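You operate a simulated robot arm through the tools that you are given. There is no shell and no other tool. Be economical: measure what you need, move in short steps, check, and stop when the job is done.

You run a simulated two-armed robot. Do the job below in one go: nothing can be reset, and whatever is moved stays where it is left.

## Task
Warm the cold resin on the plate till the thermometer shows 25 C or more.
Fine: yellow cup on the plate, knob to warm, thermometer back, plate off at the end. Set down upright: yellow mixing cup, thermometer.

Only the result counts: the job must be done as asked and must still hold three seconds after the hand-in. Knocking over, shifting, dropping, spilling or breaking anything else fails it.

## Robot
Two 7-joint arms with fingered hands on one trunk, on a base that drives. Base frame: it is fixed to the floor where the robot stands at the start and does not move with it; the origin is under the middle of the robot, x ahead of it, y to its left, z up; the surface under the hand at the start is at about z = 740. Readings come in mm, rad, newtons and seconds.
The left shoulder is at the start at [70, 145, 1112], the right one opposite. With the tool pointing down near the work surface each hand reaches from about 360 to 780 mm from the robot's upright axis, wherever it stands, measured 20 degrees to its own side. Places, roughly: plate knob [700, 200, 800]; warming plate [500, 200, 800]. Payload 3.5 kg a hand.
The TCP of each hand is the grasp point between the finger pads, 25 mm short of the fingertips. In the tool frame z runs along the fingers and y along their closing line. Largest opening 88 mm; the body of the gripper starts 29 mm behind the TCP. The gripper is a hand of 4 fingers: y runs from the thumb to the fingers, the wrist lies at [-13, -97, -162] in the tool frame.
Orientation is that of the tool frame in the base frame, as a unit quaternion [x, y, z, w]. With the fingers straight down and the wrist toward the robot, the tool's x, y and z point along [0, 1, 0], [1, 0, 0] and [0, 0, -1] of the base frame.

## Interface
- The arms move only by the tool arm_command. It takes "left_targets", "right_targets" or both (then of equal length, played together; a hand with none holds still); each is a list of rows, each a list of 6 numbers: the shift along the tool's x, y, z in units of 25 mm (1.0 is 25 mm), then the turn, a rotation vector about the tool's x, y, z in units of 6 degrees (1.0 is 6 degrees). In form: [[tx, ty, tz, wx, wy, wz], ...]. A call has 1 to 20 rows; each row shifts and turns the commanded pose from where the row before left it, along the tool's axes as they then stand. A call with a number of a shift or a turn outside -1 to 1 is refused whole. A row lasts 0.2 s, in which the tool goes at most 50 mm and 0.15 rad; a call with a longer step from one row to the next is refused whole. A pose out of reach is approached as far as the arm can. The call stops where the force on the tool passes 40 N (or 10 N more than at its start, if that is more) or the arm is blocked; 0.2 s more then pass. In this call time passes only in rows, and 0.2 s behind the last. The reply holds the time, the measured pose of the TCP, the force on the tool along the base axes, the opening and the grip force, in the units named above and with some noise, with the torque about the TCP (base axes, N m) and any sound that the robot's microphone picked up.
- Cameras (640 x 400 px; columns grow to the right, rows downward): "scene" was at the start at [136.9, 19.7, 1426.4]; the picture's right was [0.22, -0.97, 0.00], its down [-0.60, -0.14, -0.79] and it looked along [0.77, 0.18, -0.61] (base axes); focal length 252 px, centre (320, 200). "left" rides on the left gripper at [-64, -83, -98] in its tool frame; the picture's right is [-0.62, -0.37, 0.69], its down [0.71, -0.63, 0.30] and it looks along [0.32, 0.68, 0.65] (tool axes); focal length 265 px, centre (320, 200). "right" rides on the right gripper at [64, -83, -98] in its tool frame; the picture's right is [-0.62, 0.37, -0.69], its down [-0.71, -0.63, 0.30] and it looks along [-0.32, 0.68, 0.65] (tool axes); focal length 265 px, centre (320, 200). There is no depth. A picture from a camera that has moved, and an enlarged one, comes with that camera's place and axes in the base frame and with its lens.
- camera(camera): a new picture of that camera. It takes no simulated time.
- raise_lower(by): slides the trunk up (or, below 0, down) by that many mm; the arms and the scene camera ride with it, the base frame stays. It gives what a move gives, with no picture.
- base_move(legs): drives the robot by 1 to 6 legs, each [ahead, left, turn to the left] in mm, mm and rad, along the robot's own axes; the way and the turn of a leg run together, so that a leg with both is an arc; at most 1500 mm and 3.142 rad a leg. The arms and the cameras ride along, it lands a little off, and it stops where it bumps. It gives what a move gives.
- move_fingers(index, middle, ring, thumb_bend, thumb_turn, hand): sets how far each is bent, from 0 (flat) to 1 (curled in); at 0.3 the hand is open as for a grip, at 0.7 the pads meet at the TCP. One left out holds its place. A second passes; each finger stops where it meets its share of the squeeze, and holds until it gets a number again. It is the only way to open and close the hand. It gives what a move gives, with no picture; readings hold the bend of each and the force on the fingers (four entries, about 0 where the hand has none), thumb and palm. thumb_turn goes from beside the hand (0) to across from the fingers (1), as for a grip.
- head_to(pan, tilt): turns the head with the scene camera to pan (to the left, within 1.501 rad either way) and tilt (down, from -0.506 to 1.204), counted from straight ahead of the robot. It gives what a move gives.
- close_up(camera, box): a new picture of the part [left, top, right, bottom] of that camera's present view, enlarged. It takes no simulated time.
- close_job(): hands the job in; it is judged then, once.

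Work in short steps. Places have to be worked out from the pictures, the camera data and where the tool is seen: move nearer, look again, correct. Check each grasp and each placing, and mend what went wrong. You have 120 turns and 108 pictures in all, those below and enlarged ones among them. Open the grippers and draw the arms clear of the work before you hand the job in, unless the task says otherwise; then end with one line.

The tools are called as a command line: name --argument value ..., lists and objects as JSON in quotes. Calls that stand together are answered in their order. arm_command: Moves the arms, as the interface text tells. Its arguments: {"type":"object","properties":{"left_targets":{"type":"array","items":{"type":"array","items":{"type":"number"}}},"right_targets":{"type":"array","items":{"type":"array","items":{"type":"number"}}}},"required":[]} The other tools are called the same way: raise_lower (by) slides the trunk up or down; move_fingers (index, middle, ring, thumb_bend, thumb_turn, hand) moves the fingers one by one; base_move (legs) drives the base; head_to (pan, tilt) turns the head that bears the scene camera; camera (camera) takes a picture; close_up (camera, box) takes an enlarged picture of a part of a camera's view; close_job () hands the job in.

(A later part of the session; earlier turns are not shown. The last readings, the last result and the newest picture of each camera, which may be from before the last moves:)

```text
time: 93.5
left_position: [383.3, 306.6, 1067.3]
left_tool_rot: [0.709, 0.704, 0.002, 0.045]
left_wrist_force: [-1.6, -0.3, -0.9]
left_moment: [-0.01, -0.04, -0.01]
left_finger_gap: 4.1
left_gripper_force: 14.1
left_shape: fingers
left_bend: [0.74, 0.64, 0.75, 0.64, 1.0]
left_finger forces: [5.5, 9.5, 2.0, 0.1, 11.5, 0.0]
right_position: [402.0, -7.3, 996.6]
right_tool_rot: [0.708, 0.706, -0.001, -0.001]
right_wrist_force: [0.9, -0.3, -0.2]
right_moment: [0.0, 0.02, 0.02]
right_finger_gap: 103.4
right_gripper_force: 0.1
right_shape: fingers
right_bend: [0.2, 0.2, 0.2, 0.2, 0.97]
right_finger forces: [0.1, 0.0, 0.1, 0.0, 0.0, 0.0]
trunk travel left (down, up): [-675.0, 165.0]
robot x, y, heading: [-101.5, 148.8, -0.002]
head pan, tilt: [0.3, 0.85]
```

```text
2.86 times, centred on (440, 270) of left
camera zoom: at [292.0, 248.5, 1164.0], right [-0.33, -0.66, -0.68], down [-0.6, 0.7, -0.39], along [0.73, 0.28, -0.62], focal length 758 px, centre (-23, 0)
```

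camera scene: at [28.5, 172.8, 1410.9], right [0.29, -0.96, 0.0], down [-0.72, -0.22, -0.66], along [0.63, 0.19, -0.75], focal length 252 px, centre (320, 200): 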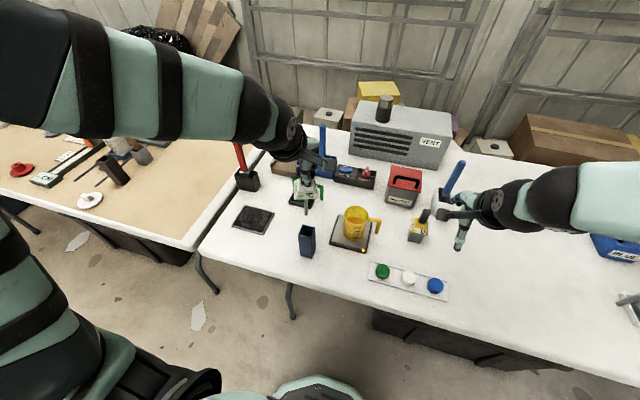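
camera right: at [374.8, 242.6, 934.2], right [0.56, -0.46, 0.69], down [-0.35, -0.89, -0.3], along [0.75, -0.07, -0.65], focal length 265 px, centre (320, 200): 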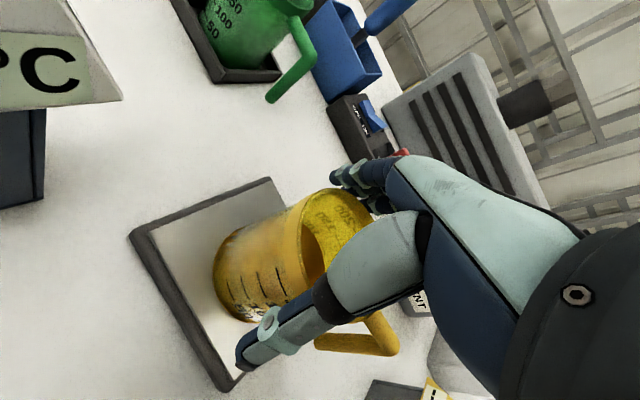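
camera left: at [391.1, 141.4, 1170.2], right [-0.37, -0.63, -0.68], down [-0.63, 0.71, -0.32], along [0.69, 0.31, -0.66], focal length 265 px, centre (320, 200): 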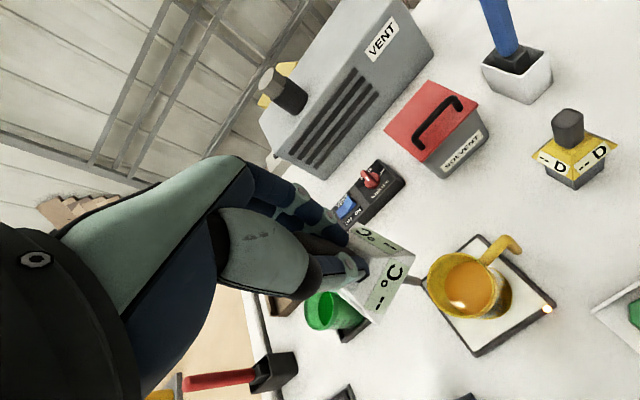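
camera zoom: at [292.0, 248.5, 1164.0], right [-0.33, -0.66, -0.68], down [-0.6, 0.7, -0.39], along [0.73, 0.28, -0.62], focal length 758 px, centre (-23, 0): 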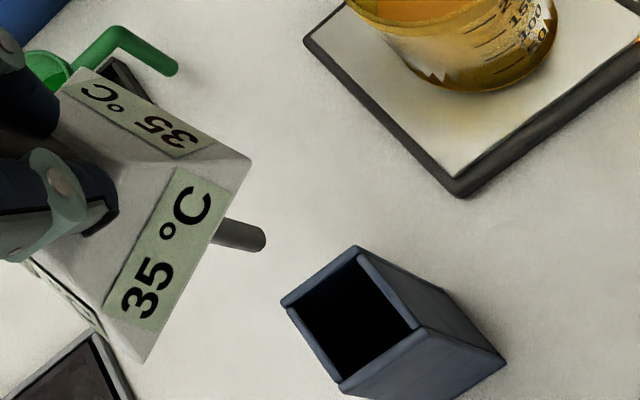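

Images show the rod's line passing about 10 mm to the -y side of the stand opening. Shift (-3.5,+9.5) and lower 60 mm, then check again.

arm_command --left_targets '[[0.38, -0.14, 0, 0, 0, 0], [0.047, -0.053, 0.8, 0, 0, 0], [0.047, -0.053, 0.8, 0, 0, 0], [0.047, -0.053, 0.8, 0, 0, 0]]'

close_up --camera "scene" --box '[260, 180, 360, 260]'

close_up --camera "left" --box '[340, 200, 540, 340]'

```text
time: 94.5
left_position: [377.8, 314.6, 1010.1]
left_tool_rot: [0.708, 0.704, 0.006, 0.049]
left_wrist_force: [-1.0, -0.4, 16.0]
left_moment: [0.01, -0.04, -0.02]
left_finger_gap: 3.8
left_gripper_force: 19.6
left_shape: fingers
left_bend: [0.74, 0.74, 0.76, 0.64, 0.99]
left_finger forces: [8.9, 12.4, 4.0, 0.0, 13.5, 0.0]
right_position: [400.4, -9.0, 1000.0]
right_tool_rot: [0.708, 0.706, 0.001, 0.001]
right_wrist_force: [-0.1, 0.1, -0.2]
right_moment: [0.02, 0.03, 0.04]
right_finger_gap: 103.5
right_gripper_force: 0.1
right_shape: fingers
right_bend: [0.2, 0.2, 0.2, 0.2, 0.97]
right_finger forces: [0.0, 0.0, 0.1, 0.0, 0.1, 0.0]
trunk travel left (down, up): [-675.0, 165.0]
robot x, y, heading: [-100.3, 148.8, -0.009]
head pan, tilt: [0.3, 0.85]
```

```text
5.00 times, centred on (310, 220) of scene
camera zoom: at [25.0, 171.4, 1411.7], right [0.29, -0.96, 0.0], down [-0.72, -0.22, -0.66], along [0.63, 0.19, -0.75], focal length 1261 px, centre (370, 100)
```

zoom: 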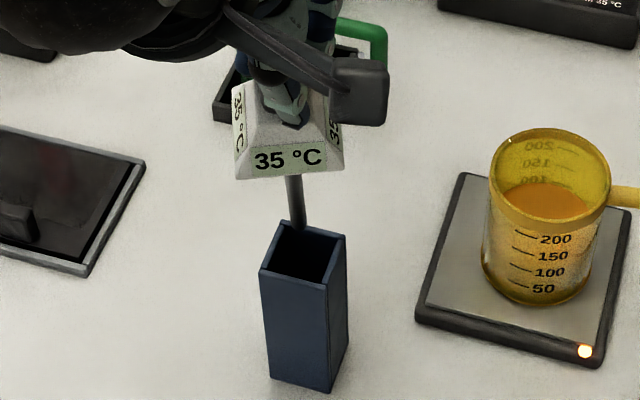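

```text
2.86 times, centred on (440, 270) of left
camera zoom: at [286.0, 256.6, 1106.9], right [-0.32, -0.66, -0.68], down [-0.6, 0.7, -0.39], along [0.73, 0.28, -0.62], focal length 758 px, centre (-23, 0)
```

zoom: 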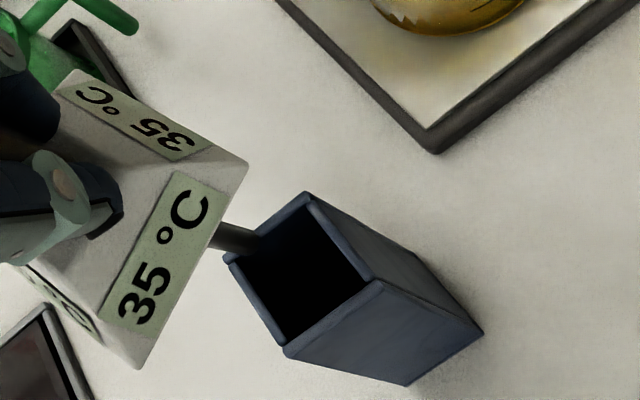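

Contact: 16 N upward – the tip has landed on the stand's far rim. Back up at once, and check the state.

arm_command --left_targets '[[-0.02, 0.02, -0.3, 0, 0, 0], [-0.04, 0.04, -0.7, 0, 0, 0]]'

close_up --camera "scene" --box '[260, 180, 360, 260]'

close_up --camera "left" --box '[340, 200, 540, 340]'

```text
time: 95.0
left_position: [378.3, 314.8, 1030.5]
left_tool_rot: [0.708, 0.705, 0.003, 0.044]
left_wrist_force: [-0.1, -0.5, 0.1]
left_moment: [0.0, 0.0, 0.03]
left_finger_gap: 3.6
left_gripper_force: 14.7
left_shape: fingers
left_bend: [0.74, 0.73, 0.75, 0.65, 0.99]
left_finger forces: [6.2, 8.6, 3.7, 0.0, 10.7, 0.1]
right_position: [401.3, -9.2, 997.1]
right_tool_rot: [0.708, 0.706, 0.0, 0.001]
right_wrist_force: [-0.3, 0.0, 0.6]
right_moment: [-0.02, -0.02, -0.04]
right_finger_gap: 103.6
right_gripper_force: 0.2
right_shape: fingers
right_bend: [0.2, 0.2, 0.2, 0.2, 0.97]
right_finger forces: [0.1, 0.0, 0.0, 0.0, 0.2, 0.0]
trunk travel left (down, up): [-675.0, 165.0]
robot x, y, heading: [-98.2, 146.1, -0.008]
head pan, tilt: [0.3, 0.85]
```

```text
5.00 times, centred on (310, 220) of scene
camera zoom: at [27.1, 172.2, 1410.9], right [0.29, -0.96, 0.0], down [-0.72, -0.22, -0.66], along [0.63, 0.19, -0.75], focal length 1261 px, centre (370, 100)
```

zoom: 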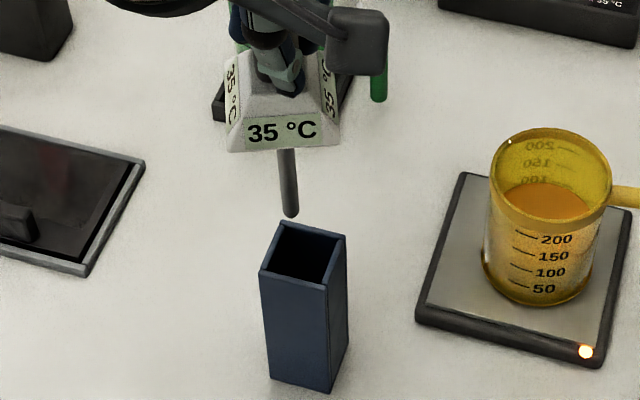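

```text
2.86 times, centred on (440, 270) of left
camera zoom: at [286.9, 257.6, 1128.8], right [-0.33, -0.66, -0.68], down [-0.6, 0.7, -0.39], along [0.73, 0.28, -0.62], focal length 758 px, centre (-23, 0)
```

zoom: 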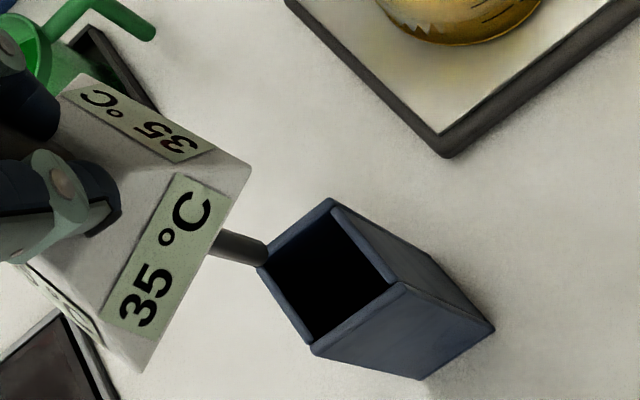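

The stand did not move. The tip is over the middle of the far wall; the opening's centre lies about (-18,-5) from it. Shift and verify.

arm_command --left_targets '[[-0.1, -0.36, 0, 0, 0, 0], [-0.1, -0.36, 0, 0, 0, 0], [0.01, -0.02, 0.35, 0, 0, 0]]'

close_up --camera "scene" --box '[260, 180, 360, 260]'

close_up --camera "left" --box '[340, 200, 540, 340]'

```text
time: 95.8
left_position: [362.2, 310.7, 1022.2]
left_tool_rot: [0.708, 0.704, 0.002, 0.045]
left_wrist_force: [-0.4, 0.0, -0.3]
left_moment: [0.02, 0.01, -0.01]
left_finger_gap: 3.6
left_gripper_force: 14.8
left_shape: fingers
left_bend: [0.74, 0.73, 0.75, 0.65, 0.99]
left_finger forces: [6.2, 8.4, 3.6, 0.0, 10.8, 0.0]
right_position: [403.1, -10.1, 997.7]
right_tool_rot: [0.708, 0.706, -0.001, -0.001]
right_wrist_force: [0.4, -0.5, 0.4]
right_moment: [-0.03, 0.03, 0.01]
right_finger_gap: 103.4
right_gripper_force: 0.0
right_shape: fingers
right_bend: [0.2, 0.2, 0.2, 0.2, 0.97]
right_finger forces: [0.0, 0.0, 0.0, 0.1, 0.0, 0.0]
trunk travel left (down, up): [-675.0, 165.0]
robot x, y, heading: [-102.1, 150.8, -0.005]
head pan, tilt: [0.3, 0.85]
```

```text
5.00 times, centred on (310, 220) of scene
camera zoom: at [30.4, 172.8, 1410.7], right [0.29, -0.96, 0.0], down [-0.72, -0.22, -0.66], along [0.63, 0.19, -0.75], focal length 1261 px, centre (370, 100)
```

zoom: 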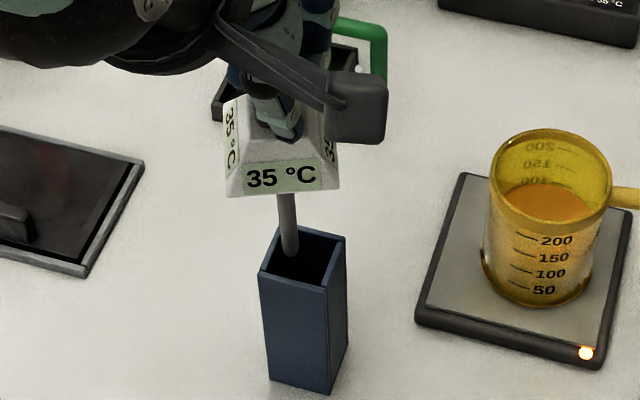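

```text
2.86 times, centred on (440, 270) of left
camera zoom: at [271.9, 252.9, 1118.5], right [-0.33, -0.66, -0.68], down [-0.6, 0.7, -0.39], along [0.73, 0.28, -0.63], focal length 758 px, centre (-23, 0)
```

zoom: 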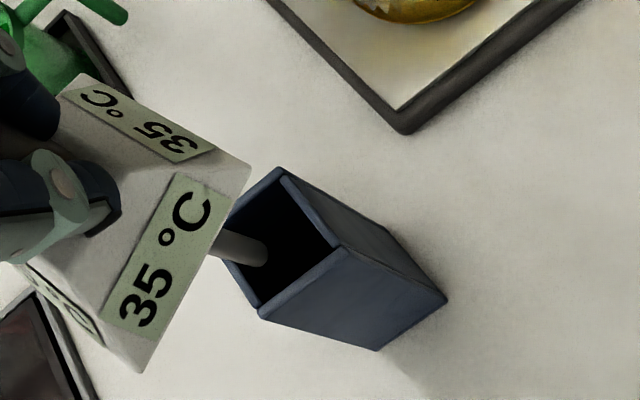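

The tip is at the opening. Averaging the estimates, a small shift (+5,-4) centres it; then lower in small steps watching the force.

arm_command --left_targets '[[-0.16, 0.2, 0, 0, 0, 0], [0.02, -0.02, 0.3, 0, 0, 0]]'

arm_command --left_targets '[[0.02, -0.02, 0.3, 0, 0, 0], [0.01, -0.01, 0.2, 0, 0, 0]]'

close_up --camera "scene" --box '[260, 180, 360, 260]'

```text
time: 96.5
left_position: [366.4, 307.0, 1014.4]
left_tool_rot: [0.708, 0.704, 0.003, 0.044]
left_wrist_force: [-0.2, -0.2, -0.4]
left_moment: [0.03, -0.01, -0.02]
left_finger_gap: 3.3
left_gripper_force: 15.1
left_shape: fingers
left_bend: [0.74, 0.73, 0.75, 0.65, 0.99]
left_finger forces: [6.2, 8.6, 3.6, 0.0, 10.7, 0.0]
right_position: [403.8, -8.7, 996.8]
right_tool_rot: [0.708, 0.706, 0.0, -0.001]
right_wrist_force: [0.3, 0.3, -0.1]
right_moment: [-0.07, 0.02, -0.02]
right_finger_gap: 103.7
right_gripper_force: 0.0
right_shape: fingers
right_bend: [0.2, 0.2, 0.2, 0.2, 0.97]
right_finger forces: [0.0, 0.0, 0.1, 0.1, 0.0, 0.0]
trunk travel left (down, up): [-675.0, 165.0]
robot x, y, heading: [-98.3, 146.6, -0.003]
head pan, tilt: [0.3, 0.85]
```

```text
time: 97.0
left_position: [367.5, 306.9, 1000.8]
left_tool_rot: [0.708, 0.704, 0.002, 0.045]
left_wrist_force: [-0.2, 0.0, 0.3]
left_moment: [-0.03, 0.03, -0.01]
left_finger_gap: 3.6
left_gripper_force: 14.5
left_shape: fingers
left_bend: [0.74, 0.73, 0.75, 0.65, 0.99]
left_finger forces: [6.2, 8.6, 3.6, 0.0, 10.7, 0.0]
right_position: [403.0, -8.7, 998.6]
right_tool_rot: [0.708, 0.706, -0.001, 0.0]
right_wrist_force: [0.0, -0.2, -0.4]
right_moment: [-0.02, 0.02, 0.01]
right_finger_gap: 103.2
right_gripper_force: 0.0
right_shape: fingers
right_bend: [0.2, 0.2, 0.2, 0.2, 0.97]
right_finger forces: [0.0, 0.1, 0.0, 0.0, 0.1, 0.0]
trunk travel left (down, up): [-675.0, 165.0]
robot x, y, heading: [-98.7, 147.7, -0.004]
head pan, tilt: [0.3, 0.85]
```

```text
5.00 times, centred on (310, 220) of scene
camera zoom: at [29.4, 172.7, 1410.8], right [0.29, -0.96, 0.0], down [-0.72, -0.22, -0.66], along [0.63, 0.19, -0.75], focal length 1261 px, centre (370, 100)
```

zoom: 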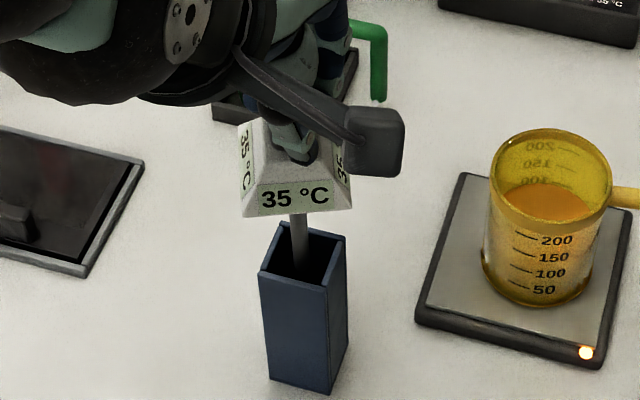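

The rod is inside the stand with no force. Lower 65 mm, keeping to the vertical, then check.

arm_command --left_targets '[[0.03, -0.034, 0.5, 0, 0, 0], [0.03, -0.034, 0.5, 0, 0, 0], [0.03, -0.034, 0.5, 0, 0, 0], [0.03, -0.034, 0.5, 0, 0, 0], [0.03, -0.034, 0.5, 0, 0, 0], [0.006, -0.007, 0.1, 0, 0, 0]]'

close_up --camera "scene" --box '[260, 180, 360, 260]'

```text
time: 98.5
left_position: [366.9, 307.8, 937.7]
left_tool_rot: [0.709, 0.704, 0.003, 0.044]
left_wrist_force: [-0.4, 0.5, -0.2]
left_moment: [-0.03, 0.01, -0.01]
left_finger_gap: 3.6
left_gripper_force: 14.9
left_shape: fingers
left_bend: [0.74, 0.73, 0.75, 0.65, 0.99]
left_finger forces: [6.0, 8.6, 3.7, 0.0, 10.7, 0.0]
right_position: [400.6, -8.7, 999.4]
right_tool_rot: [0.708, 0.706, 0.0, -0.001]
right_wrist_force: [0.2, 0.3, -0.4]
right_moment: [-0.01, 0.02, 0.0]
right_finger_gap: 103.6
right_gripper_force: 0.1
right_shape: fingers
right_bend: [0.2, 0.2, 0.2, 0.2, 0.97]
right_finger forces: [0.0, 0.0, 0.0, 0.0, 0.1, 0.1]
trunk travel left (down, up): [-675.0, 165.0]
robot x, y, heading: [-98.6, 150.5, -0.012]
head pan, tilt: [0.3, 0.85]
```

```text
5.00 times, centred on (310, 220) of scene
camera zoom: at [28.9, 172.6, 1410.9], right [0.29, -0.96, 0.0], down [-0.72, -0.22, -0.66], along [0.63, 0.19, -0.75], focal length 1261 px, centre (370, 100)
```

zoom: 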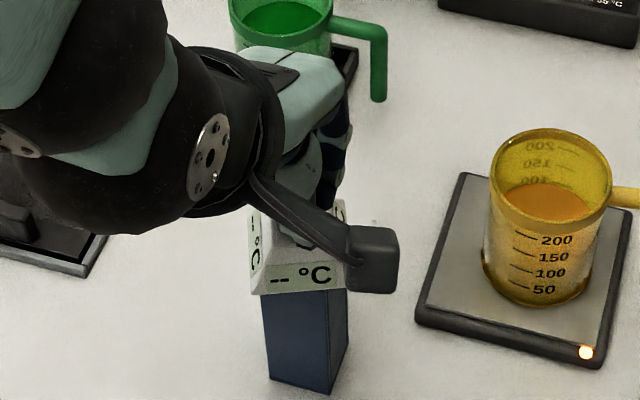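

Almost seated. Lower in small steps until contact is felt.

arm_command --left_targets '[[0.012, -0.014, 0.2, 0, 0, 0], [0.012, -0.014, 0.2, 0, 0, 0]]'

arm_command --left_targets '[[0.009, -0.01, 0.15, 0, 0, 0], [0.009, -0.01, 0.15, 0, 0, 0]]'

close_up --camera "scene" --box '[270, 190, 350, 255]'

```text
time: 99.0
left_position: [367.0, 306.6, 926.9]
left_tool_rot: [0.708, 0.705, 0.003, 0.045]
left_wrist_force: [0.0, -0.3, -0.8]
left_moment: [0.0, -0.04, 0.0]
left_finger_gap: 3.7
left_gripper_force: 15.1
left_shape: fingers
left_bend: [0.74, 0.73, 0.75, 0.65, 0.99]
left_finger forces: [6.1, 9.4, 3.9, 0.0, 10.8, 0.1]
right_position: [404.3, -8.2, 997.8]
right_tool_rot: [0.709, 0.705, -0.001, 0.001]
right_wrist_force: [0.3, 0.7, 0.9]
right_moment: [0.0, -0.03, 0.0]
right_finger_gap: 103.2
right_gripper_force: 0.1
right_shape: fingers
right_bend: [0.2, 0.2, 0.2, 0.2, 0.97]
right_finger forces: [0.0, 0.0, 0.0, 0.1, 0.1, 0.0]
trunk travel left (down, up): [-675.0, 165.0]
robot x, y, heading: [-97.4, 152.8, -0.005]
head pan, tilt: [0.3, 0.85]
```

```text
time: 99.7
left_position: [366.7, 305.5, 919.6]
left_tool_rot: [0.708, 0.705, 0.003, 0.044]
left_wrist_force: [2.4, 0.1, 0.2]
left_moment: [-0.01, -0.11, -0.02]
left_finger_gap: 3.4
left_gripper_force: 16.4
left_shape: fingers
left_bend: [0.74, 0.73, 0.75, 0.65, 0.99]
left_finger forces: [6.4, 10.5, 4.2, 0.0, 10.9, 0.1]
right_position: [403.4, -7.9, 996.7]
right_tool_rot: [0.708, 0.706, -0.001, 0.0]
right_wrist_force: [0.4, 1.1, 0.3]
right_moment: [-0.01, 0.01, 0.02]
right_finger_gap: 103.5
right_gripper_force: 0.1
right_shape: fingers
right_bend: [0.2, 0.2, 0.2, 0.2, 0.97]
right_finger forces: [0.0, 0.0, 0.0, 0.1, 0.0, 0.1]
trunk travel left (down, up): [-675.0, 165.0]
robot x, y, heading: [-96.9, 151.3, -0.008]
head pan, tilt: [0.3, 0.85]
```

```text
6.15 times, centred on (310, 222) of scene
camera zoom: at [29.7, 172.5, 1410.8], right [0.29, -0.96, 0.0], down [-0.72, -0.22, -0.66], along [0.63, 0.19, -0.75], focal length 1552 px, centre (382, 62)
```

zoom: 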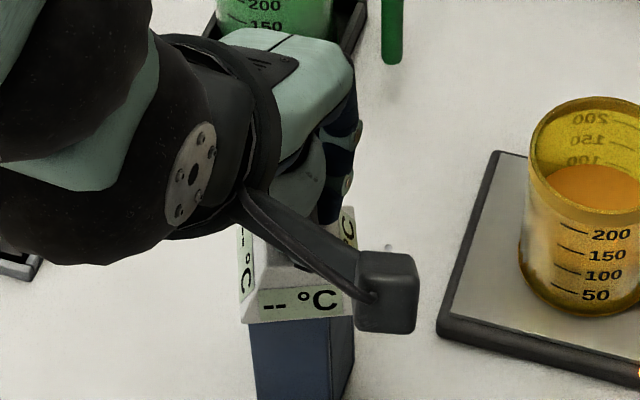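

A small sideways force (+2.4 N in x) says the rod leans on the near wall; the head sits ~8–10 mm too near. Shift +8 mm in x and read.

arm_command --left_targets '[[0, 0.16, 0, 0, 0, 0], [0, 0.16, 0, 0, 0, 0]]'

arm_command --left_targets '[[0.006, -0.007, 0.12, 0, 0, 0], [0.006, -0.007, 0.1, 0, 0, 0]]'

```text
time: 100.2
left_position: [375.3, 306.0, 919.0]
left_tool_rot: [0.708, 0.705, 0.003, 0.044]
left_wrist_force: [0.0, -0.1, -0.7]
left_moment: [0.03, 0.02, 0.03]
left_finger_gap: 3.5
left_gripper_force: 15.3
left_shape: fingers
left_bend: [0.74, 0.73, 0.75, 0.65, 0.99]
left_finger forces: [6.2, 8.6, 4.0, 0.1, 10.8, 0.0]
right_position: [402.6, -8.0, 996.7]
right_tool_rot: [0.709, 0.706, 0.0, 0.0]
right_wrist_force: [-0.8, 0.0, 0.4]
right_moment: [0.0, 0.02, -0.01]
right_finger_gap: 103.4
right_gripper_force: 0.0
right_shape: fingers
right_bend: [0.2, 0.2, 0.2, 0.2, 0.97]
right_finger forces: [0.0, 0.1, 0.1, 0.0, 0.1, 0.0]
trunk travel left (down, up): [-675.0, 165.0]
robot x, y, heading: [-99.5, 152.0, -0.005]
head pan, tilt: [0.3, 0.85]
```

```text
time: 100.8
left_position: [375.3, 306.4, 914.5]
left_tool_rot: [0.708, 0.705, 0.003, 0.045]
left_wrist_force: [0.3, -0.5, -0.1]
left_moment: [-0.01, 0.0, -0.01]
left_finger_gap: 3.5
left_gripper_force: 15.3
left_shape: fingers
left_bend: [0.74, 0.73, 0.75, 0.65, 0.99]
left_finger forces: [6.3, 8.6, 3.8, 0.1, 10.7, 0.1]
right_position: [401.7, -8.5, 997.5]
right_tool_rot: [0.709, 0.706, 0.0, 0.0]
right_wrist_force: [0.0, -0.6, -0.8]
right_moment: [-0.01, -0.03, -0.03]
right_finger_gap: 103.5
right_gripper_force: 0.1
right_shape: fingers
right_bend: [0.2, 0.2, 0.2, 0.2, 0.97]
right_finger forces: [0.0, 0.0, 0.0, 0.0, 0.1, 0.0]
trunk travel left (down, up): [-675.0, 165.0]
robot x, y, heading: [-98.6, 150.0, -0.006]
head pan, tilt: [0.3, 0.85]
```

The sideways force is gone. Keep lowering in small steps to contact.

arm_command --left_targets '[[0.006, -0.007, 0.12, 0, 0, 0], [0.003, -0.003, 0.05, 0, 0, 0]]'

arm_command --left_targets '[[0.006, -0.007, 0.1, 0, 0, 0], [0.003, -0.003, 0.04, 0, 0, 0]]'

close_up --camera "left" --box '[300, 170, 500, 330]'

```text
time: 101.5
left_position: [375.9, 307.5, 911.6]
left_tool_rot: [0.708, 0.705, 0.003, 0.046]
left_wrist_force: [-0.5, -0.3, 0.5]
left_moment: [-0.02, 0.0, -0.02]
left_finger_gap: 3.6
left_gripper_force: 15.0
left_shape: fingers
left_bend: [0.74, 0.73, 0.75, 0.65, 0.99]
left_finger forces: [6.4, 8.6, 4.1, 0.1, 10.8, 0.0]
right_position: [403.3, -7.4, 997.8]
right_tool_rot: [0.708, 0.706, 0.0, 0.0]
right_wrist_force: [-0.9, 0.5, 0.2]
right_moment: [-0.01, -0.02, -0.01]
right_finger_gap: 103.5
right_gripper_force: 0.2
right_shape: fingers
right_bend: [0.2, 0.2, 0.2, 0.2, 0.97]
right_finger forces: [0.0, 0.0, 0.0, 0.0, 0.0, 0.0]
trunk travel left (down, up): [-675.0, 165.0]
robot x, y, heading: [-97.2, 147.2, -0.011]
head pan, tilt: [0.3, 0.85]
```

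```text
time: 102.0
left_position: [374.9, 306.4, 909.0]
left_tool_rot: [0.708, 0.705, 0.004, 0.047]
left_wrist_force: [1.2, 1.0, 11.4]
left_moment: [-0.02, 0.04, 0.01]
left_finger_gap: 2.9
left_gripper_force: 17.3
left_shape: fingers
left_bend: [0.74, 0.73, 0.75, 0.66, 0.99]
left_finger forces: [6.9, 10.2, 5.3, 0.1, 12.0, 0.0]
right_position: [400.1, -9.6, 998.7]
right_tool_rot: [0.708, 0.706, 0.001, 0.0]
right_wrist_force: [-0.3, -0.2, -0.8]
right_moment: [-0.02, -0.01, -0.01]
right_finger_gap: 103.6
right_gripper_force: 0.1
right_shape: fingers
right_bend: [0.2, 0.2, 0.2, 0.2, 0.97]
right_finger forces: [0.1, 0.1, 0.0, 0.1, 0.0, 0.0]
trunk travel left (down, up): [-675.0, 165.0]
robot x, y, heading: [-95.1, 154.2, -0.01]
head pan, tilt: [0.3, 0.85]
```

```text
2.50 times, centred on (400, 250) of left
camera zoom: at [282.9, 248.6, 1004.7], right [-0.32, -0.66, -0.68], down [-0.6, 0.7, -0.39], along [0.73, 0.28, -0.62], focal length 664 px, centre (120, 75)
```

zoom: 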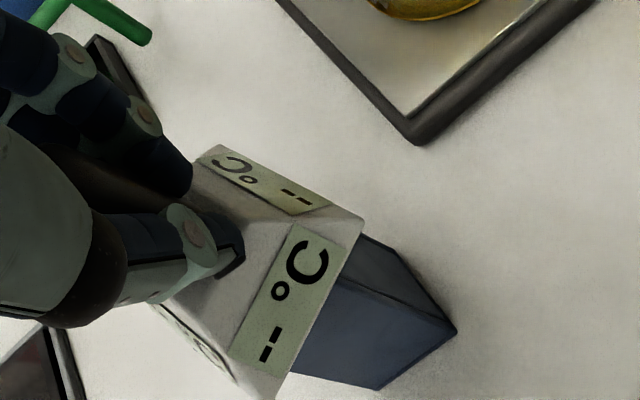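

Seated: 11 N contact at TCP z≈909, matching the original seat (912). Ease 1 mm and open the hand.

arm_command --left_targets '[[0, 0, -0.05, 0, 0, 0]]'

move_fingers --hand "left" --index 0.5 --middle 0.5 --ring 0.5 --thumb_bend 0.5

close_up --camera "left" --box '[260, 170, 500, 330]'

```text
time: 102.5
left_position: [373.2, 306.2, 908.7]
left_tool_rot: [0.709, 0.704, 0.003, 0.045]
left_wrist_force: [1.9, 0.9, 10.1]
left_moment: [-0.02, 0.04, 0.0]
left_finger_gap: 3.1
left_gripper_force: 16.9
left_shape: fingers
left_bend: [0.74, 0.73, 0.75, 0.66, 0.99]
left_finger forces: [6.9, 9.8, 5.4, 0.1, 11.9, 0.0]
right_position: [401.7, -8.8, 998.9]
right_tool_rot: [0.709, 0.705, 0.0, -0.001]
right_wrist_force: [-0.4, -0.5, 0.7]
right_moment: [0.01, -0.01, 0.0]
right_finger_gap: 103.2
right_gripper_force: 0.0
right_shape: fingers
right_bend: [0.2, 0.2, 0.2, 0.2, 0.97]
right_finger forces: [0.0, 0.0, 0.1, 0.0, 0.1, 0.1]
trunk travel left (down, up): [-675.0, 165.0]
robot x, y, heading: [-102.6, 147.2, 0.001]
head pan, tilt: [0.3, 0.85]
```

```text
time: 103.5
left_position: [373.3, 305.5, 908.1]
left_tool_rot: [0.708, 0.705, 0.002, 0.044]
left_wrist_force: [-1.0, 0.3, -0.2]
left_moment: [-0.02, 0.01, 0.02]
left_finger_gap: 40.9
left_gripper_force: 0.0
left_shape: fingers
left_bend: [0.5, 0.5, 0.5, 0.5, 1.0]
left_finger forces: [0.1, 0.0, 0.0, 0.0, 0.0, 0.0]
right_position: [401.5, -8.0, 998.1]
right_tool_rot: [0.708, 0.706, 0.001, 0.0]
right_wrist_force: [0.1, -0.2, -0.1]
right_moment: [0.0, 0.02, 0.02]
right_finger_gap: 103.4
right_gripper_force: 0.1
right_shape: fingers
right_bend: [0.2, 0.2, 0.2, 0.2, 0.97]
right_finger forces: [0.0, 0.1, 0.0, 0.0, 0.1, 0.1]
trunk travel left (down, up): [-675.0, 165.0]
robot x, y, heading: [-96.7, 150.8, -0.003]
head pan, tilt: [0.3, 0.85]
```

```text
2.50 times, centred on (380, 250) of left
camera zoom: at [283.3, 248.7, 1004.7], right [-0.33, -0.66, -0.68], down [-0.6, 0.7, -0.39], along [0.73, 0.28, -0.62], focal length 664 px, centre (170, 75)
```

zoom: 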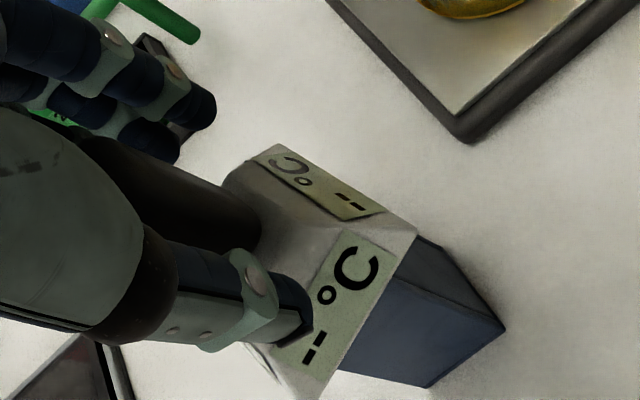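

Released and the head rests on the stand. Open wider and lift straight up.

move_fingers --hand "left" --index 0.35 --middle 0.35 --ring 0.35 --thumb_bend 0.35

arm_command --left_targets '[[-0.02, 0.02, -0.3, 0, 0, 0], [-0.03, 0.034, -0.5, 0, 0, 0], [-0.05, 0.05, -0.8, 0, 0, 0], [-0.05, 0.05, -0.8, 0, 0, 0], [-0.05, 0.05, -0.8, 0, 0, 0], [-0.05, 0.05, -0.8, 0, 0, 0], [-0.05, 0.05, -0.8, 0, 0, 0], [0, 0, 0, 0.63, 0.42, 0]]'

camera --camera "scene"

```text
time: 104.5
left_position: [374.4, 306.1, 907.3]
left_tool_rot: [0.708, 0.705, 0.002, 0.045]
left_wrist_force: [-0.2, -0.4, 0.8]
left_moment: [-0.03, 0.01, 0.02]
left_finger_gap: 73.8
left_gripper_force: 0.1
left_shape: fingers
left_bend: [0.35, 0.35, 0.35, 0.35, 0.98]
left_finger forces: [0.1, 0.0, 0.1, 0.0, 0.1, 0.0]
right_position: [402.5, -8.6, 998.1]
right_tool_rot: [0.708, 0.706, 0.0, 0.0]
right_wrist_force: [-0.7, 0.1, -0.8]
right_moment: [-0.03, 0.01, 0.04]
right_finger_gap: 103.6
right_gripper_force: 0.0
right_shape: fingers
right_bend: [0.2, 0.2, 0.2, 0.2, 0.97]
right_finger forces: [0.1, 0.0, 0.1, 0.0, 0.0, 0.0]
trunk travel left (down, up): [-675.0, 165.0]
robot x, y, heading: [-102.0, 150.5, -0.007]
head pan, tilt: [0.3, 0.85]
```

```text
time: 106.2
left_position: [373.9, 304.9, 1027.5]
left_tool_rot: [0.709, 0.705, -0.006, 0.005]
left_wrist_force: [0.0, -0.7, -0.1]
left_moment: [-0.02, -0.01, 0.0]
left_finger_gap: 73.6
left_gripper_force: 0.1
left_shape: fingers
left_bend: [0.35, 0.35, 0.35, 0.35, 0.98]
left_finger forces: [0.0, 0.0, 0.1, 0.0, 0.0, 0.0]
right_position: [402.8, -8.9, 996.6]
right_tool_rot: [0.708, 0.706, 0.0, -0.001]
right_wrist_force: [0.2, -0.1, -0.2]
right_moment: [-0.03, -0.01, -0.04]
right_finger_gap: 103.4
right_gripper_force: 0.0
right_shape: fingers
right_bend: [0.2, 0.2, 0.2, 0.2, 0.97]
right_finger forces: [0.0, 0.0, 0.1, 0.0, 0.0, 0.1]
trunk travel left (down, up): [-675.0, 165.0]
robot x, y, heading: [-96.6, 152.7, 0.0]
head pan, tilt: [0.3, 0.85]
```

```text
14 pictures are left
camera scene: at [29.8, 171.7, 1410.8], right [0.29, -0.96, 0.0], down [-0.72, -0.22, -0.66], along [0.63, 0.19, -0.75], focal length 252 px, centre (320, 200)
```

scene: 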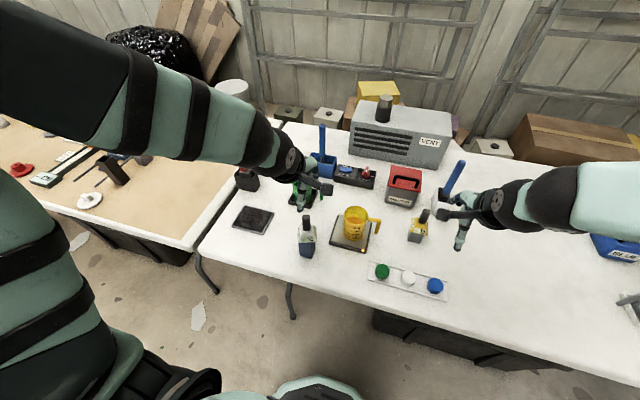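

The thermometer is back, upright in its stand. Now return to the knob: drive to the earlier pose (60 ahead of start, turned 0.35 right) with the hands high.

arm_command --left_targets '[[0, 0, -0.8, 0, 0, 0], [0, 0, -0.8, 0, 0, 0]]'

base_move --legs '[[158, 0, 0], [0, 0, -0.35]]'

head_to --pan 0.6 --tilt 0.75

```text
time: 106.8
left_position: [374.3, 308.0, 1068.1]
left_tool_rot: [0.709, 0.705, -0.006, 0.006]
left_wrist_force: [0.2, -1.0, 0.1]
left_moment: [-0.02, 0.02, -0.01]
left_finger_gap: 73.6
left_gripper_force: 0.1
left_shape: fingers
left_bend: [0.35, 0.35, 0.35, 0.35, 0.98]
left_finger forces: [0.1, 0.1, 0.0, 0.1, 0.1, 0.1]
right_position: [402.4, -7.8, 998.0]
right_tool_rot: [0.708, 0.706, -0.001, 0.001]
right_wrist_force: [0.2, 0.3, 0.5]
right_moment: [0.02, -0.03, 0.01]
right_finger_gap: 103.5
right_gripper_force: 0.1
right_shape: fingers
right_bend: [0.2, 0.2, 0.2, 0.2, 0.97]
right_finger forces: [0.0, 0.1, 0.1, 0.0, 0.1, 0.0]
trunk travel left (down, up): [-675.0, 165.0]
robot x, y, heading: [-99.7, 152.4, -0.007]
head pan, tilt: [0.3, 0.85]
```

```text
time: 109.3
left_position: [556.4, 133.4, 1068.5]
left_tool_rot: [0.822, 0.57, -0.006, 0.005]
left_wrist_force: [-0.4, 0.3, -0.6]
left_moment: [0.0, 0.01, 0.01]
left_finger_gap: 73.9
left_gripper_force: 0.0
left_shape: fingers
left_bend: [0.35, 0.35, 0.35, 0.35, 0.98]
left_finger forces: [0.0, 0.0, 0.1, 0.0, 0.1, 0.1]
right_position: [474.3, -171.8, 997.5]
right_tool_rot: [0.821, 0.571, 0.0, -0.001]
right_wrist_force: [-0.4, -0.5, 0.4]
right_moment: [0.02, -0.02, 0.01]
right_finger_gap: 103.4
right_gripper_force: 0.0
right_shape: fingers
right_bend: [0.2, 0.2, 0.2, 0.2, 0.97]
right_finger forces: [0.1, 0.0, 0.1, 0.0, 0.1, 0.0]
trunk travel left (down, up): [-675.0, 165.0]
robot x, y, heading: [60.2, 149.5, -0.36]
head pan, tilt: [0.3, 0.85]
```

```text
time: 110.2
left_position: [556.7, 132.7, 1067.9]
left_tool_rot: [0.822, 0.57, -0.006, 0.006]
left_wrist_force: [0.3, 0.7, 0.5]
left_moment: [0.0, 0.03, 0.03]
left_finger_gap: 73.8
left_gripper_force: 0.0
left_shape: fingers
left_bend: [0.35, 0.35, 0.35, 0.35, 0.98]
left_finger forces: [0.1, 0.0, 0.0, 0.0, 0.1, 0.1]
right_position: [475.7, -173.8, 997.5]
right_tool_rot: [0.821, 0.571, -0.001, 0.001]
right_wrist_force: [0.5, -1.0, 0.5]
right_moment: [-0.02, 0.0, 0.01]
right_finger_gap: 103.5
right_gripper_force: 0.1
right_shape: fingers
right_bend: [0.2, 0.2, 0.2, 0.2, 0.97]
right_finger forces: [0.0, 0.0, 0.0, 0.1, 0.1, 0.1]
trunk travel left (down, up): [-675.0, 165.0]
robot x, y, heading: [58.1, 151.0, -0.358]
head pan, tilt: [0.6, 0.75]
```

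Move over the knob, level the hand, and turn its yaw to ~97° to match the bar at WARM.

arm_command --left_targets '[[0, 0, 0, 0, 0.16, 0], [0.851, 0.878, 0.853, 0, 0, 0], [0.851, 0.878, 0.853, 0, 0, 0], [0.851, 0.878, 0.853, 0, 0, 0], [0.851, 0.878, 0.853, 0, 0, 0], [0.851, 0.878, 0.853, 0, 0, 0], [0.851, 0.878, 0.853, 0, 0, 0], [0, 0, 0, 0, 0, 0.977], [0, 0, 0, 0, 0, 0.977], [0, 0, 0, 0, 0, 0.977], [0, 0, 0, 0, 0, 0.977], [0, 0, 0, 0, 0, 0.977], [0, 0, 0, 0, 0, 0.977], [0, 0, 0, 0, 0, 0.977], [0, 0, 0, 0, 0, 0.977], [0, 0, 0, 0, 0, 0.977], [0, 0, 0, 0, 0, 0.977], [0, 0, 0, 0, 0, 0.977], [0, 0, 0, 0, 0, 0.977], [0, 0, 0, 0, 0, 0.977]]'

move_fingers --hand "left" --index 0.5 --middle 0.5 --ring 0.5 --thumb_bend 0.5

camera --camera "left"

```text
time: 114.3
left_position: [725.6, 206.2, 939.5]
left_tool_rot: [0.998, -0.06, 0.0, 0.0]
left_wrist_force: [0.0, 1.1, 0.2]
left_moment: [0.02, -0.03, 0.01]
left_finger_gap: 73.8
left_gripper_force: 0.0
left_shape: fingers
left_bend: [0.35, 0.35, 0.35, 0.35, 0.98]
left_finger forces: [0.0, 0.0, 0.0, 0.1, 0.0, 0.1]
right_position: [475.6, -173.5, 997.3]
right_tool_rot: [0.821, 0.571, -0.001, -0.001]
right_wrist_force: [-0.3, -0.3, 0.1]
right_moment: [0.02, 0.01, 0.01]
right_finger_gap: 103.4
right_gripper_force: 0.0
right_shape: fingers
right_bend: [0.2, 0.2, 0.2, 0.2, 0.97]
right_finger forces: [0.0, 0.0, 0.0, 0.0, 0.1, 0.0]
trunk travel left (down, up): [-675.0, 165.0]
robot x, y, heading: [58.1, 149.8, -0.357]
head pan, tilt: [0.6, 0.75]
```

```text
time: 115.3
left_position: [725.0, 207.3, 940.5]
left_tool_rot: [0.998, -0.058, 0.001, 0.0]
left_wrist_force: [-0.8, -0.3, -0.3]
left_moment: [0.03, 0.02, -0.03]
left_finger_gap: 42.1
left_gripper_force: 0.0
left_shape: fingers
left_bend: [0.5, 0.5, 0.5, 0.5, 1.0]
left_finger forces: [0.0, 0.0, 0.0, 0.1, 0.0, 0.0]
right_position: [474.9, -173.6, 998.4]
right_tool_rot: [0.821, 0.571, 0.001, 0.0]
right_wrist_force: [0.8, 0.4, 0.0]
right_moment: [0.01, 0.01, -0.03]
right_finger_gap: 103.3
right_gripper_force: 0.0
right_shape: fingers
right_bend: [0.2, 0.2, 0.2, 0.2, 0.97]
right_finger forces: [0.0, 0.0, 0.0, 0.0, 0.1, 0.1]
trunk travel left (down, up): [-675.0, 165.0]
robot x, y, heading: [54.8, 148.4, -0.36]
head pan, tilt: [0.6, 0.75]
```

```text
13 pictures are left
camera left: at [670.4, 297.1, 1039.3], right [-0.57, 0.44, -0.69], down [0.78, 0.54, -0.3], along [0.24, -0.72, -0.65], focal length 265 px, centre (320, 200)
```

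left: 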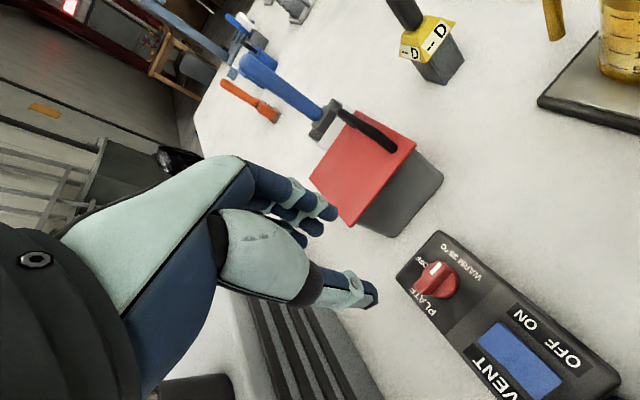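

Matches the earlier view. Descend to the knob, grip, and turn it counter-clockwise ~96°.

arm_command --left_targets '[[0, 0, 0.9, 0, 0, 0], [0, 0, 0.9, 0, 0, 0], [0, 0, 0.9, 0, 0, 0], [0, 0, 0.9, 0, 0, 0], [0, 0, 0.8, 0, 0, 0], [0, 0, 0.4, 0, 0, 0], [0, 0, 0.3, 0, 0, 0]]'

move_fingers --hand "left" --index 0.8 --middle 0.8 --ring 0.8 --thumb_bend 0.8

arm_command --left_targets '[[0, 0, 0, 0, 0, -1], [0, 0, 0, 0, 0, -1], [0, 0, 0, 0, 0, -1], [0, 0, 0, 0, 0, -1], [0, 0, 0, 0, 0, -1], [0, 0, 0, 0, 0, -1], [0, 0, 0, 0, 0, -1], [0, 0, 0, 0, 0, -1], [0, 0, 0, 0, 0, -1], [0, 0, 0, 0, 0, -1], [0, 0, 0, 0, 0, -1], [0, 0, 0, 0, 0, -1], [0, 0, 0, 0, 0, -1], [0, 0, 0, 0, 0, -1], [0, 0, 0, 0, 0, -1], [0, 0, 0, 0, 0, -1]]'

close_up --camera "scene" --box '[310, 190, 390, 250]'

```text
time: 117.0
left_position: [725.0, 207.2, 812.9]
left_tool_rot: [0.998, -0.059, 0.001, 0.0]
left_wrist_force: [-0.5, 1.2, -0.9]
left_moment: [0.02, 0.01, 0.02]
left_finger_gap: 42.2
left_gripper_force: 0.0
left_shape: fingers
left_bend: [0.5, 0.5, 0.5, 0.5, 1.0]
left_finger forces: [0.0, 0.1, 0.0, 0.0, 0.0, 0.0]
right_position: [475.1, -173.2, 998.4]
right_tool_rot: [0.821, 0.571, -0.001, 0.0]
right_wrist_force: [0.2, -1.0, -0.7]
right_moment: [-0.02, 0.0, -0.01]
right_finger_gap: 103.3
right_gripper_force: 0.0
right_shape: fingers
right_bend: [0.2, 0.2, 0.2, 0.2, 0.97]
right_finger forces: [0.1, 0.0, 0.1, 0.1, 0.0, 0.0]
trunk travel left (down, up): [-675.0, 165.0]
robot x, y, heading: [54.6, 146.6, -0.352]
head pan, tilt: [0.6, 0.75]
```

```text
time: 118.0
left_position: [726.2, 205.8, 812.2]
left_tool_rot: [0.998, -0.059, -0.001, 0.0]
left_wrist_force: [-0.8, -1.3, -7.9]
left_moment: [0.1, 0.02, -0.04]
left_finger_gap: 4.6
left_gripper_force: 15.2
left_shape: fingers
left_bend: [0.74, 0.73, 0.8, 0.67, 1.0]
left_finger forces: [7.8, 7.5, 0.1, 0.1, 14.5, 0.0]
right_position: [476.1, -173.2, 996.4]
right_tool_rot: [0.821, 0.571, 0.0, 0.0]
right_wrist_force: [-0.1, 0.7, 0.5]
right_moment: [0.01, 0.0, -0.02]
right_finger_gap: 103.8
right_gripper_force: 0.1
right_shape: fingers
right_bend: [0.2, 0.2, 0.2, 0.2, 0.97]
right_finger forces: [0.0, 0.0, 0.0, 0.0, 0.0, 0.1]
trunk travel left (down, up): [-675.0, 165.0]
robot x, y, heading: [58.4, 150.7, -0.356]
head pan, tilt: [0.6, 0.75]
```

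```text
time: 121.3
left_position: [727.4, 208.8, 811.1]
left_tool_rot: [0.71, 0.704, 0.0, 0.0]
left_wrist_force: [9.3, 9.0, -4.6]
left_moment: [0.13, -0.14, -0.02]
left_finger_gap: 4.4
left_gripper_force: 16.1
left_shape: fingers
left_bend: [0.74, 0.73, 0.8, 0.68, 1.0]
left_finger forces: [9.2, 11.4, 0.0, 0.0, 11.7, 0.1]
right_position: [477.7, -171.6, 997.8]
right_tool_rot: [0.821, 0.571, -0.001, 0.0]
right_wrist_force: [-0.1, -0.8, -0.1]
right_moment: [0.01, -0.01, 0.01]
right_finger_gap: 103.5
right_gripper_force: 0.0
right_shape: fingers
right_bend: [0.2, 0.2, 0.2, 0.2, 0.97]
right_finger forces: [0.0, 0.0, 0.0, 0.0, 0.0, 0.0]
trunk travel left (down, up): [-675.0, 165.0]
robot x, y, heading: [59.2, 148.5, -0.359]
head pan, tilt: [0.6, 0.75]
```

```text
6.67 times, centred on (350, 220) of scene
camera zoom: at [192.4, 153.2, 1418.6], right [0.24, -0.97, 0.0], down [-0.66, -0.17, -0.73], along [0.71, 0.18, -0.68], focal length 1682 px, centre (120, 67)
```

zoom: 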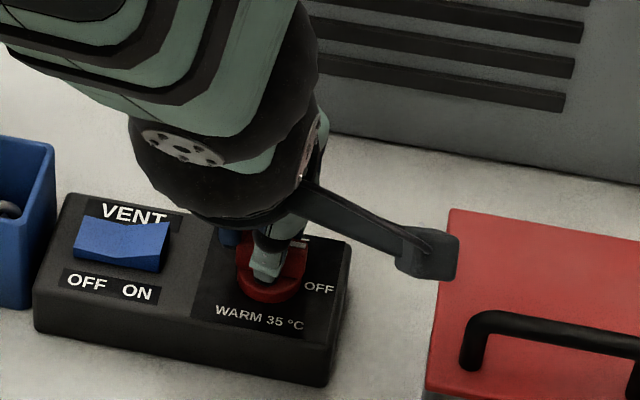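

The knob followed back; side forces suggest it reached the stop. Release, lift and check pointer and lamp.

move_fingers --hand "left" --index 0.5 --middle 0.5 --ring 0.5 --thumb_bend 0.5

arm_command --left_targets '[[0, 0, -0.4, 0, 0, 0], [0, 0, -0.8, 0, 0, 0], [0, 0, -0.9, 0, 0, 0], [0, 0, -0.9, 0, 0, 0], [0, 0, -0.9, 0, 0, 0], [0, 0, -0.9, 0, 0, 0], [0, 0, -0.9, 0, 0, 0]]'

close_up --camera "scene" --box '[315, 200, 375, 245]'

close_up --camera "scene" --box '[240, 230, 400, 350]'

```text
time: 122.3
left_position: [724.2, 205.8, 815.0]
left_tool_rot: [0.712, 0.703, 0.001, 0.002]
left_wrist_force: [0.1, -2.9, 12.5]
left_moment: [0.25, -0.08, -0.06]
left_finger_gap: 40.9
left_gripper_force: 6.8
left_shape: fingers
left_bend: [0.5, 0.5, 0.81, 0.5, 1.0]
left_finger forces: [0.0, 0.0, 12.9, 0.0, 0.0, 0.0]
right_position: [472.6, -173.4, 998.3]
right_tool_rot: [0.821, 0.57, 0.001, 0.001]
right_wrist_force: [0.0, 0.5, 0.7]
right_moment: [0.03, 0.0, -0.01]
right_finger_gap: 103.1
right_gripper_force: 0.1
right_shape: fingers
right_bend: [0.2, 0.2, 0.2, 0.2, 0.97]
right_finger forces: [0.1, 0.0, 0.0, 0.0, 0.1, 0.1]
trunk travel left (down, up): [-675.0, 165.0]
robot x, y, heading: [59.6, 149.7, -0.365]
head pan, tilt: [0.6, 0.75]
```

```text
time: 124.0
left_position: [724.1, 205.8, 956.5]
left_tool_rot: [0.711, 0.703, 0.001, 0.001]
left_wrist_force: [-0.3, -0.1, -0.6]
left_moment: [-0.02, -0.02, 0.02]
left_finger_gap: 40.8
left_gripper_force: 0.2
left_shape: fingers
left_bend: [0.5, 0.5, 0.5, 0.5, 1.0]
left_finger forces: [0.0, 0.1, 0.0, 0.0, 0.0, 0.0]
right_position: [474.8, -172.8, 997.1]
right_tool_rot: [0.821, 0.57, 0.001, -0.001]
right_wrist_force: [0.0, 0.9, -0.1]
right_moment: [0.01, -0.01, -0.04]
right_finger_gap: 103.5
right_gripper_force: 0.0
right_shape: fingers
right_bend: [0.2, 0.2, 0.2, 0.2, 0.97]
right_finger forces: [0.0, 0.0, 0.0, 0.0, 0.0, 0.1]
trunk travel left (down, up): [-675.0, 165.0]
robot x, y, heading: [54.2, 147.1, -0.358]
head pan, tilt: [0.6, 0.75]
```

```text
8.89 times, centred on (345, 222) of scene
camera zoom: at [188.7, 151.6, 1418.9], right [0.24, -0.97, 0.0], down [-0.66, -0.16, -0.73], along [0.71, 0.18, -0.68], focal length 2242 px, centre (98, 0)
```

zoom: 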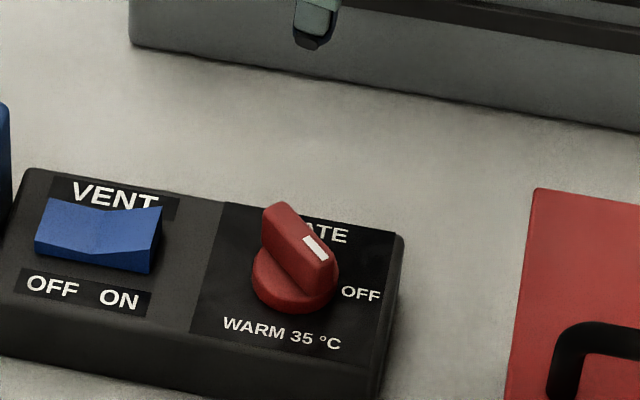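

```text
3.33 times, centred on (320, 290) of scene
camera zoom: at [188.7, 151.6, 1418.9], right [0.24, -0.97, 0.0], down [-0.66, -0.16, -0.73], along [0.71, 0.18, -0.68], focal length 841 px, centre (320, -100)
```

zoom: 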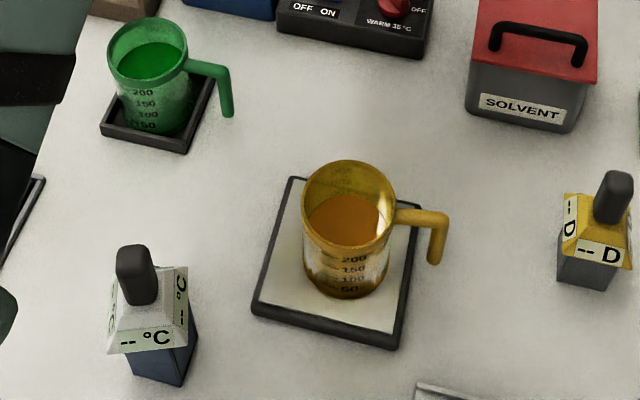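

The lamp is out (plate off), but the pointer stands ~45° short of OFF, the ring finger having dragged it back on opening. For certainty I regrip at yaw 45° and turn it the rest of the way, with the ring finger less curled.

arm_command --left_targets '[[0, 0, 0.8, 0, 0, 1], [0, 0, 0.8, 0, 0, 1], [0, 0, 0.8, 0, 0, 1], [0, 0, 0.8, 0, 0, 1], [0, 0, 0.8, 0, 0, 1], [0, 0, 0.4, 0, 0, 1], [0, 0, 0, 0, 0, 1], [0, 0, 0.5, 0, 0, 0], [0, 0, 0.5, 0, 0, 0], [0, 0, 0.32, 0, 0, 0]]'

move_fingers --hand "left" --index 0.8 --middle 0.8 --ring 0.66 --thumb_bend 0.8

arm_command --left_targets '[[0, 0, 0, 0, 0, -1], [0, 0, 0, 0, 0, -1], [0, 0, 0, 0, 0, -1], [0, 0, 0, 0, 0, -1], [0, 0, 0, 0, 0, -1], [0, 0, 0, 0, 0, -1], [0, 0, 0, 0, 0, -1]]'

close_up --camera "scene" --box '[315, 190, 375, 245]'

```text
time: 126.2
left_position: [725.0, 207.4, 813.7]
left_tool_rot: [0.916, 0.401, 0.001, 0.001]
left_wrist_force: [0.7, -0.2, 0.1]
left_moment: [0.05, -0.03, 0.01]
left_finger_gap: 40.7
left_gripper_force: 0.1
left_shape: fingers
left_bend: [0.5, 0.5, 0.5, 0.5, 1.0]
left_finger forces: [0.1, 0.1, 0.1, 0.0, 0.0, 0.0]
right_position: [475.2, -172.2, 998.0]
right_tool_rot: [0.821, 0.571, 0.0, 0.0]
right_wrist_force: [0.0, -0.8, -0.1]
right_moment: [0.0, 0.02, 0.03]
right_finger_gap: 103.6
right_gripper_force: 0.1
right_shape: fingers
right_bend: [0.2, 0.2, 0.2, 0.2, 0.97]
right_finger forces: [0.0, 0.0, 0.1, 0.1, 0.1, 0.0]
trunk travel left (down, up): [-675.0, 165.0]
robot x, y, heading: [57.8, 150.6, -0.356]
head pan, tilt: [0.6, 0.75]
```

```text
time: 127.2
left_position: [726.0, 207.3, 811.9]
left_tool_rot: [0.916, 0.401, 0.0, -0.001]
left_wrist_force: [2.8, -0.4, -6.6]
left_moment: [0.04, 0.0, -0.02]
left_finger_gap: 4.1
left_gripper_force: 15.4
left_shape: fingers
left_bend: [0.74, 0.73, 0.66, 0.68, 1.0]
left_finger forces: [8.6, 7.8, 0.1, 0.0, 14.3, 0.0]
right_position: [476.7, -172.4, 997.3]
right_tool_rot: [0.821, 0.571, 0.0, -0.001]
right_wrist_force: [-0.4, 0.0, 0.3]
right_moment: [-0.01, -0.01, -0.01]
right_finger_gap: 103.3
right_gripper_force: 0.0
right_shape: fingers
right_bend: [0.2, 0.2, 0.2, 0.2, 0.97]
right_finger forces: [0.0, 0.0, 0.0, 0.0, 0.1, 0.0]
trunk travel left (down, up): [-675.0, 165.0]
robot x, y, heading: [62.1, 147.8, -0.358]
head pan, tilt: [0.6, 0.75]
```

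```text
time: 128.8
left_position: [726.5, 207.4, 811.3]
left_tool_rot: [0.711, 0.704, 0.001, 0.0]
left_wrist_force: [5.3, 3.5, -6.4]
left_moment: [0.07, -0.05, -0.07]
left_finger_gap: 3.7
left_gripper_force: 15.6
left_shape: fingers
left_bend: [0.74, 0.73, 0.66, 0.68, 1.0]
left_finger forces: [8.5, 10.1, 0.1, 0.0, 12.8, 0.0]
right_position: [476.0, -172.0, 997.4]
right_tool_rot: [0.821, 0.571, -0.002, -0.001]
right_wrist_force: [0.1, 0.2, -0.2]
right_moment: [-0.01, -0.01, -0.01]
right_finger_gap: 103.3
right_gripper_force: 0.0
right_shape: fingers
right_bend: [0.2, 0.2, 0.2, 0.2, 0.97]
right_finger forces: [0.0, 0.0, 0.0, 0.0, 0.0, 0.1]
trunk travel left (down, up): [-675.0, 165.0]
robot x, y, heading: [58.6, 144.8, -0.358]
head pan, tilt: [0.6, 0.75]
```

```text
7.27 times, centred on (345, 218) of scene
camera zoom: at [192.1, 152.0, 1418.6], right [0.24, -0.97, 0.0], down [-0.66, -0.16, -0.73], along [0.71, 0.18, -0.68], focal length 1834 px, centre (138, 73)
```

zoom: 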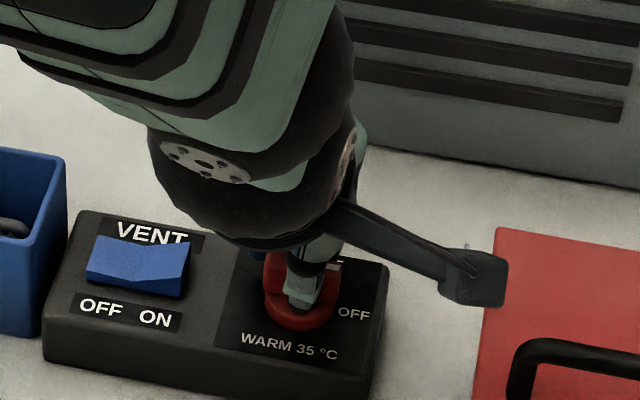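

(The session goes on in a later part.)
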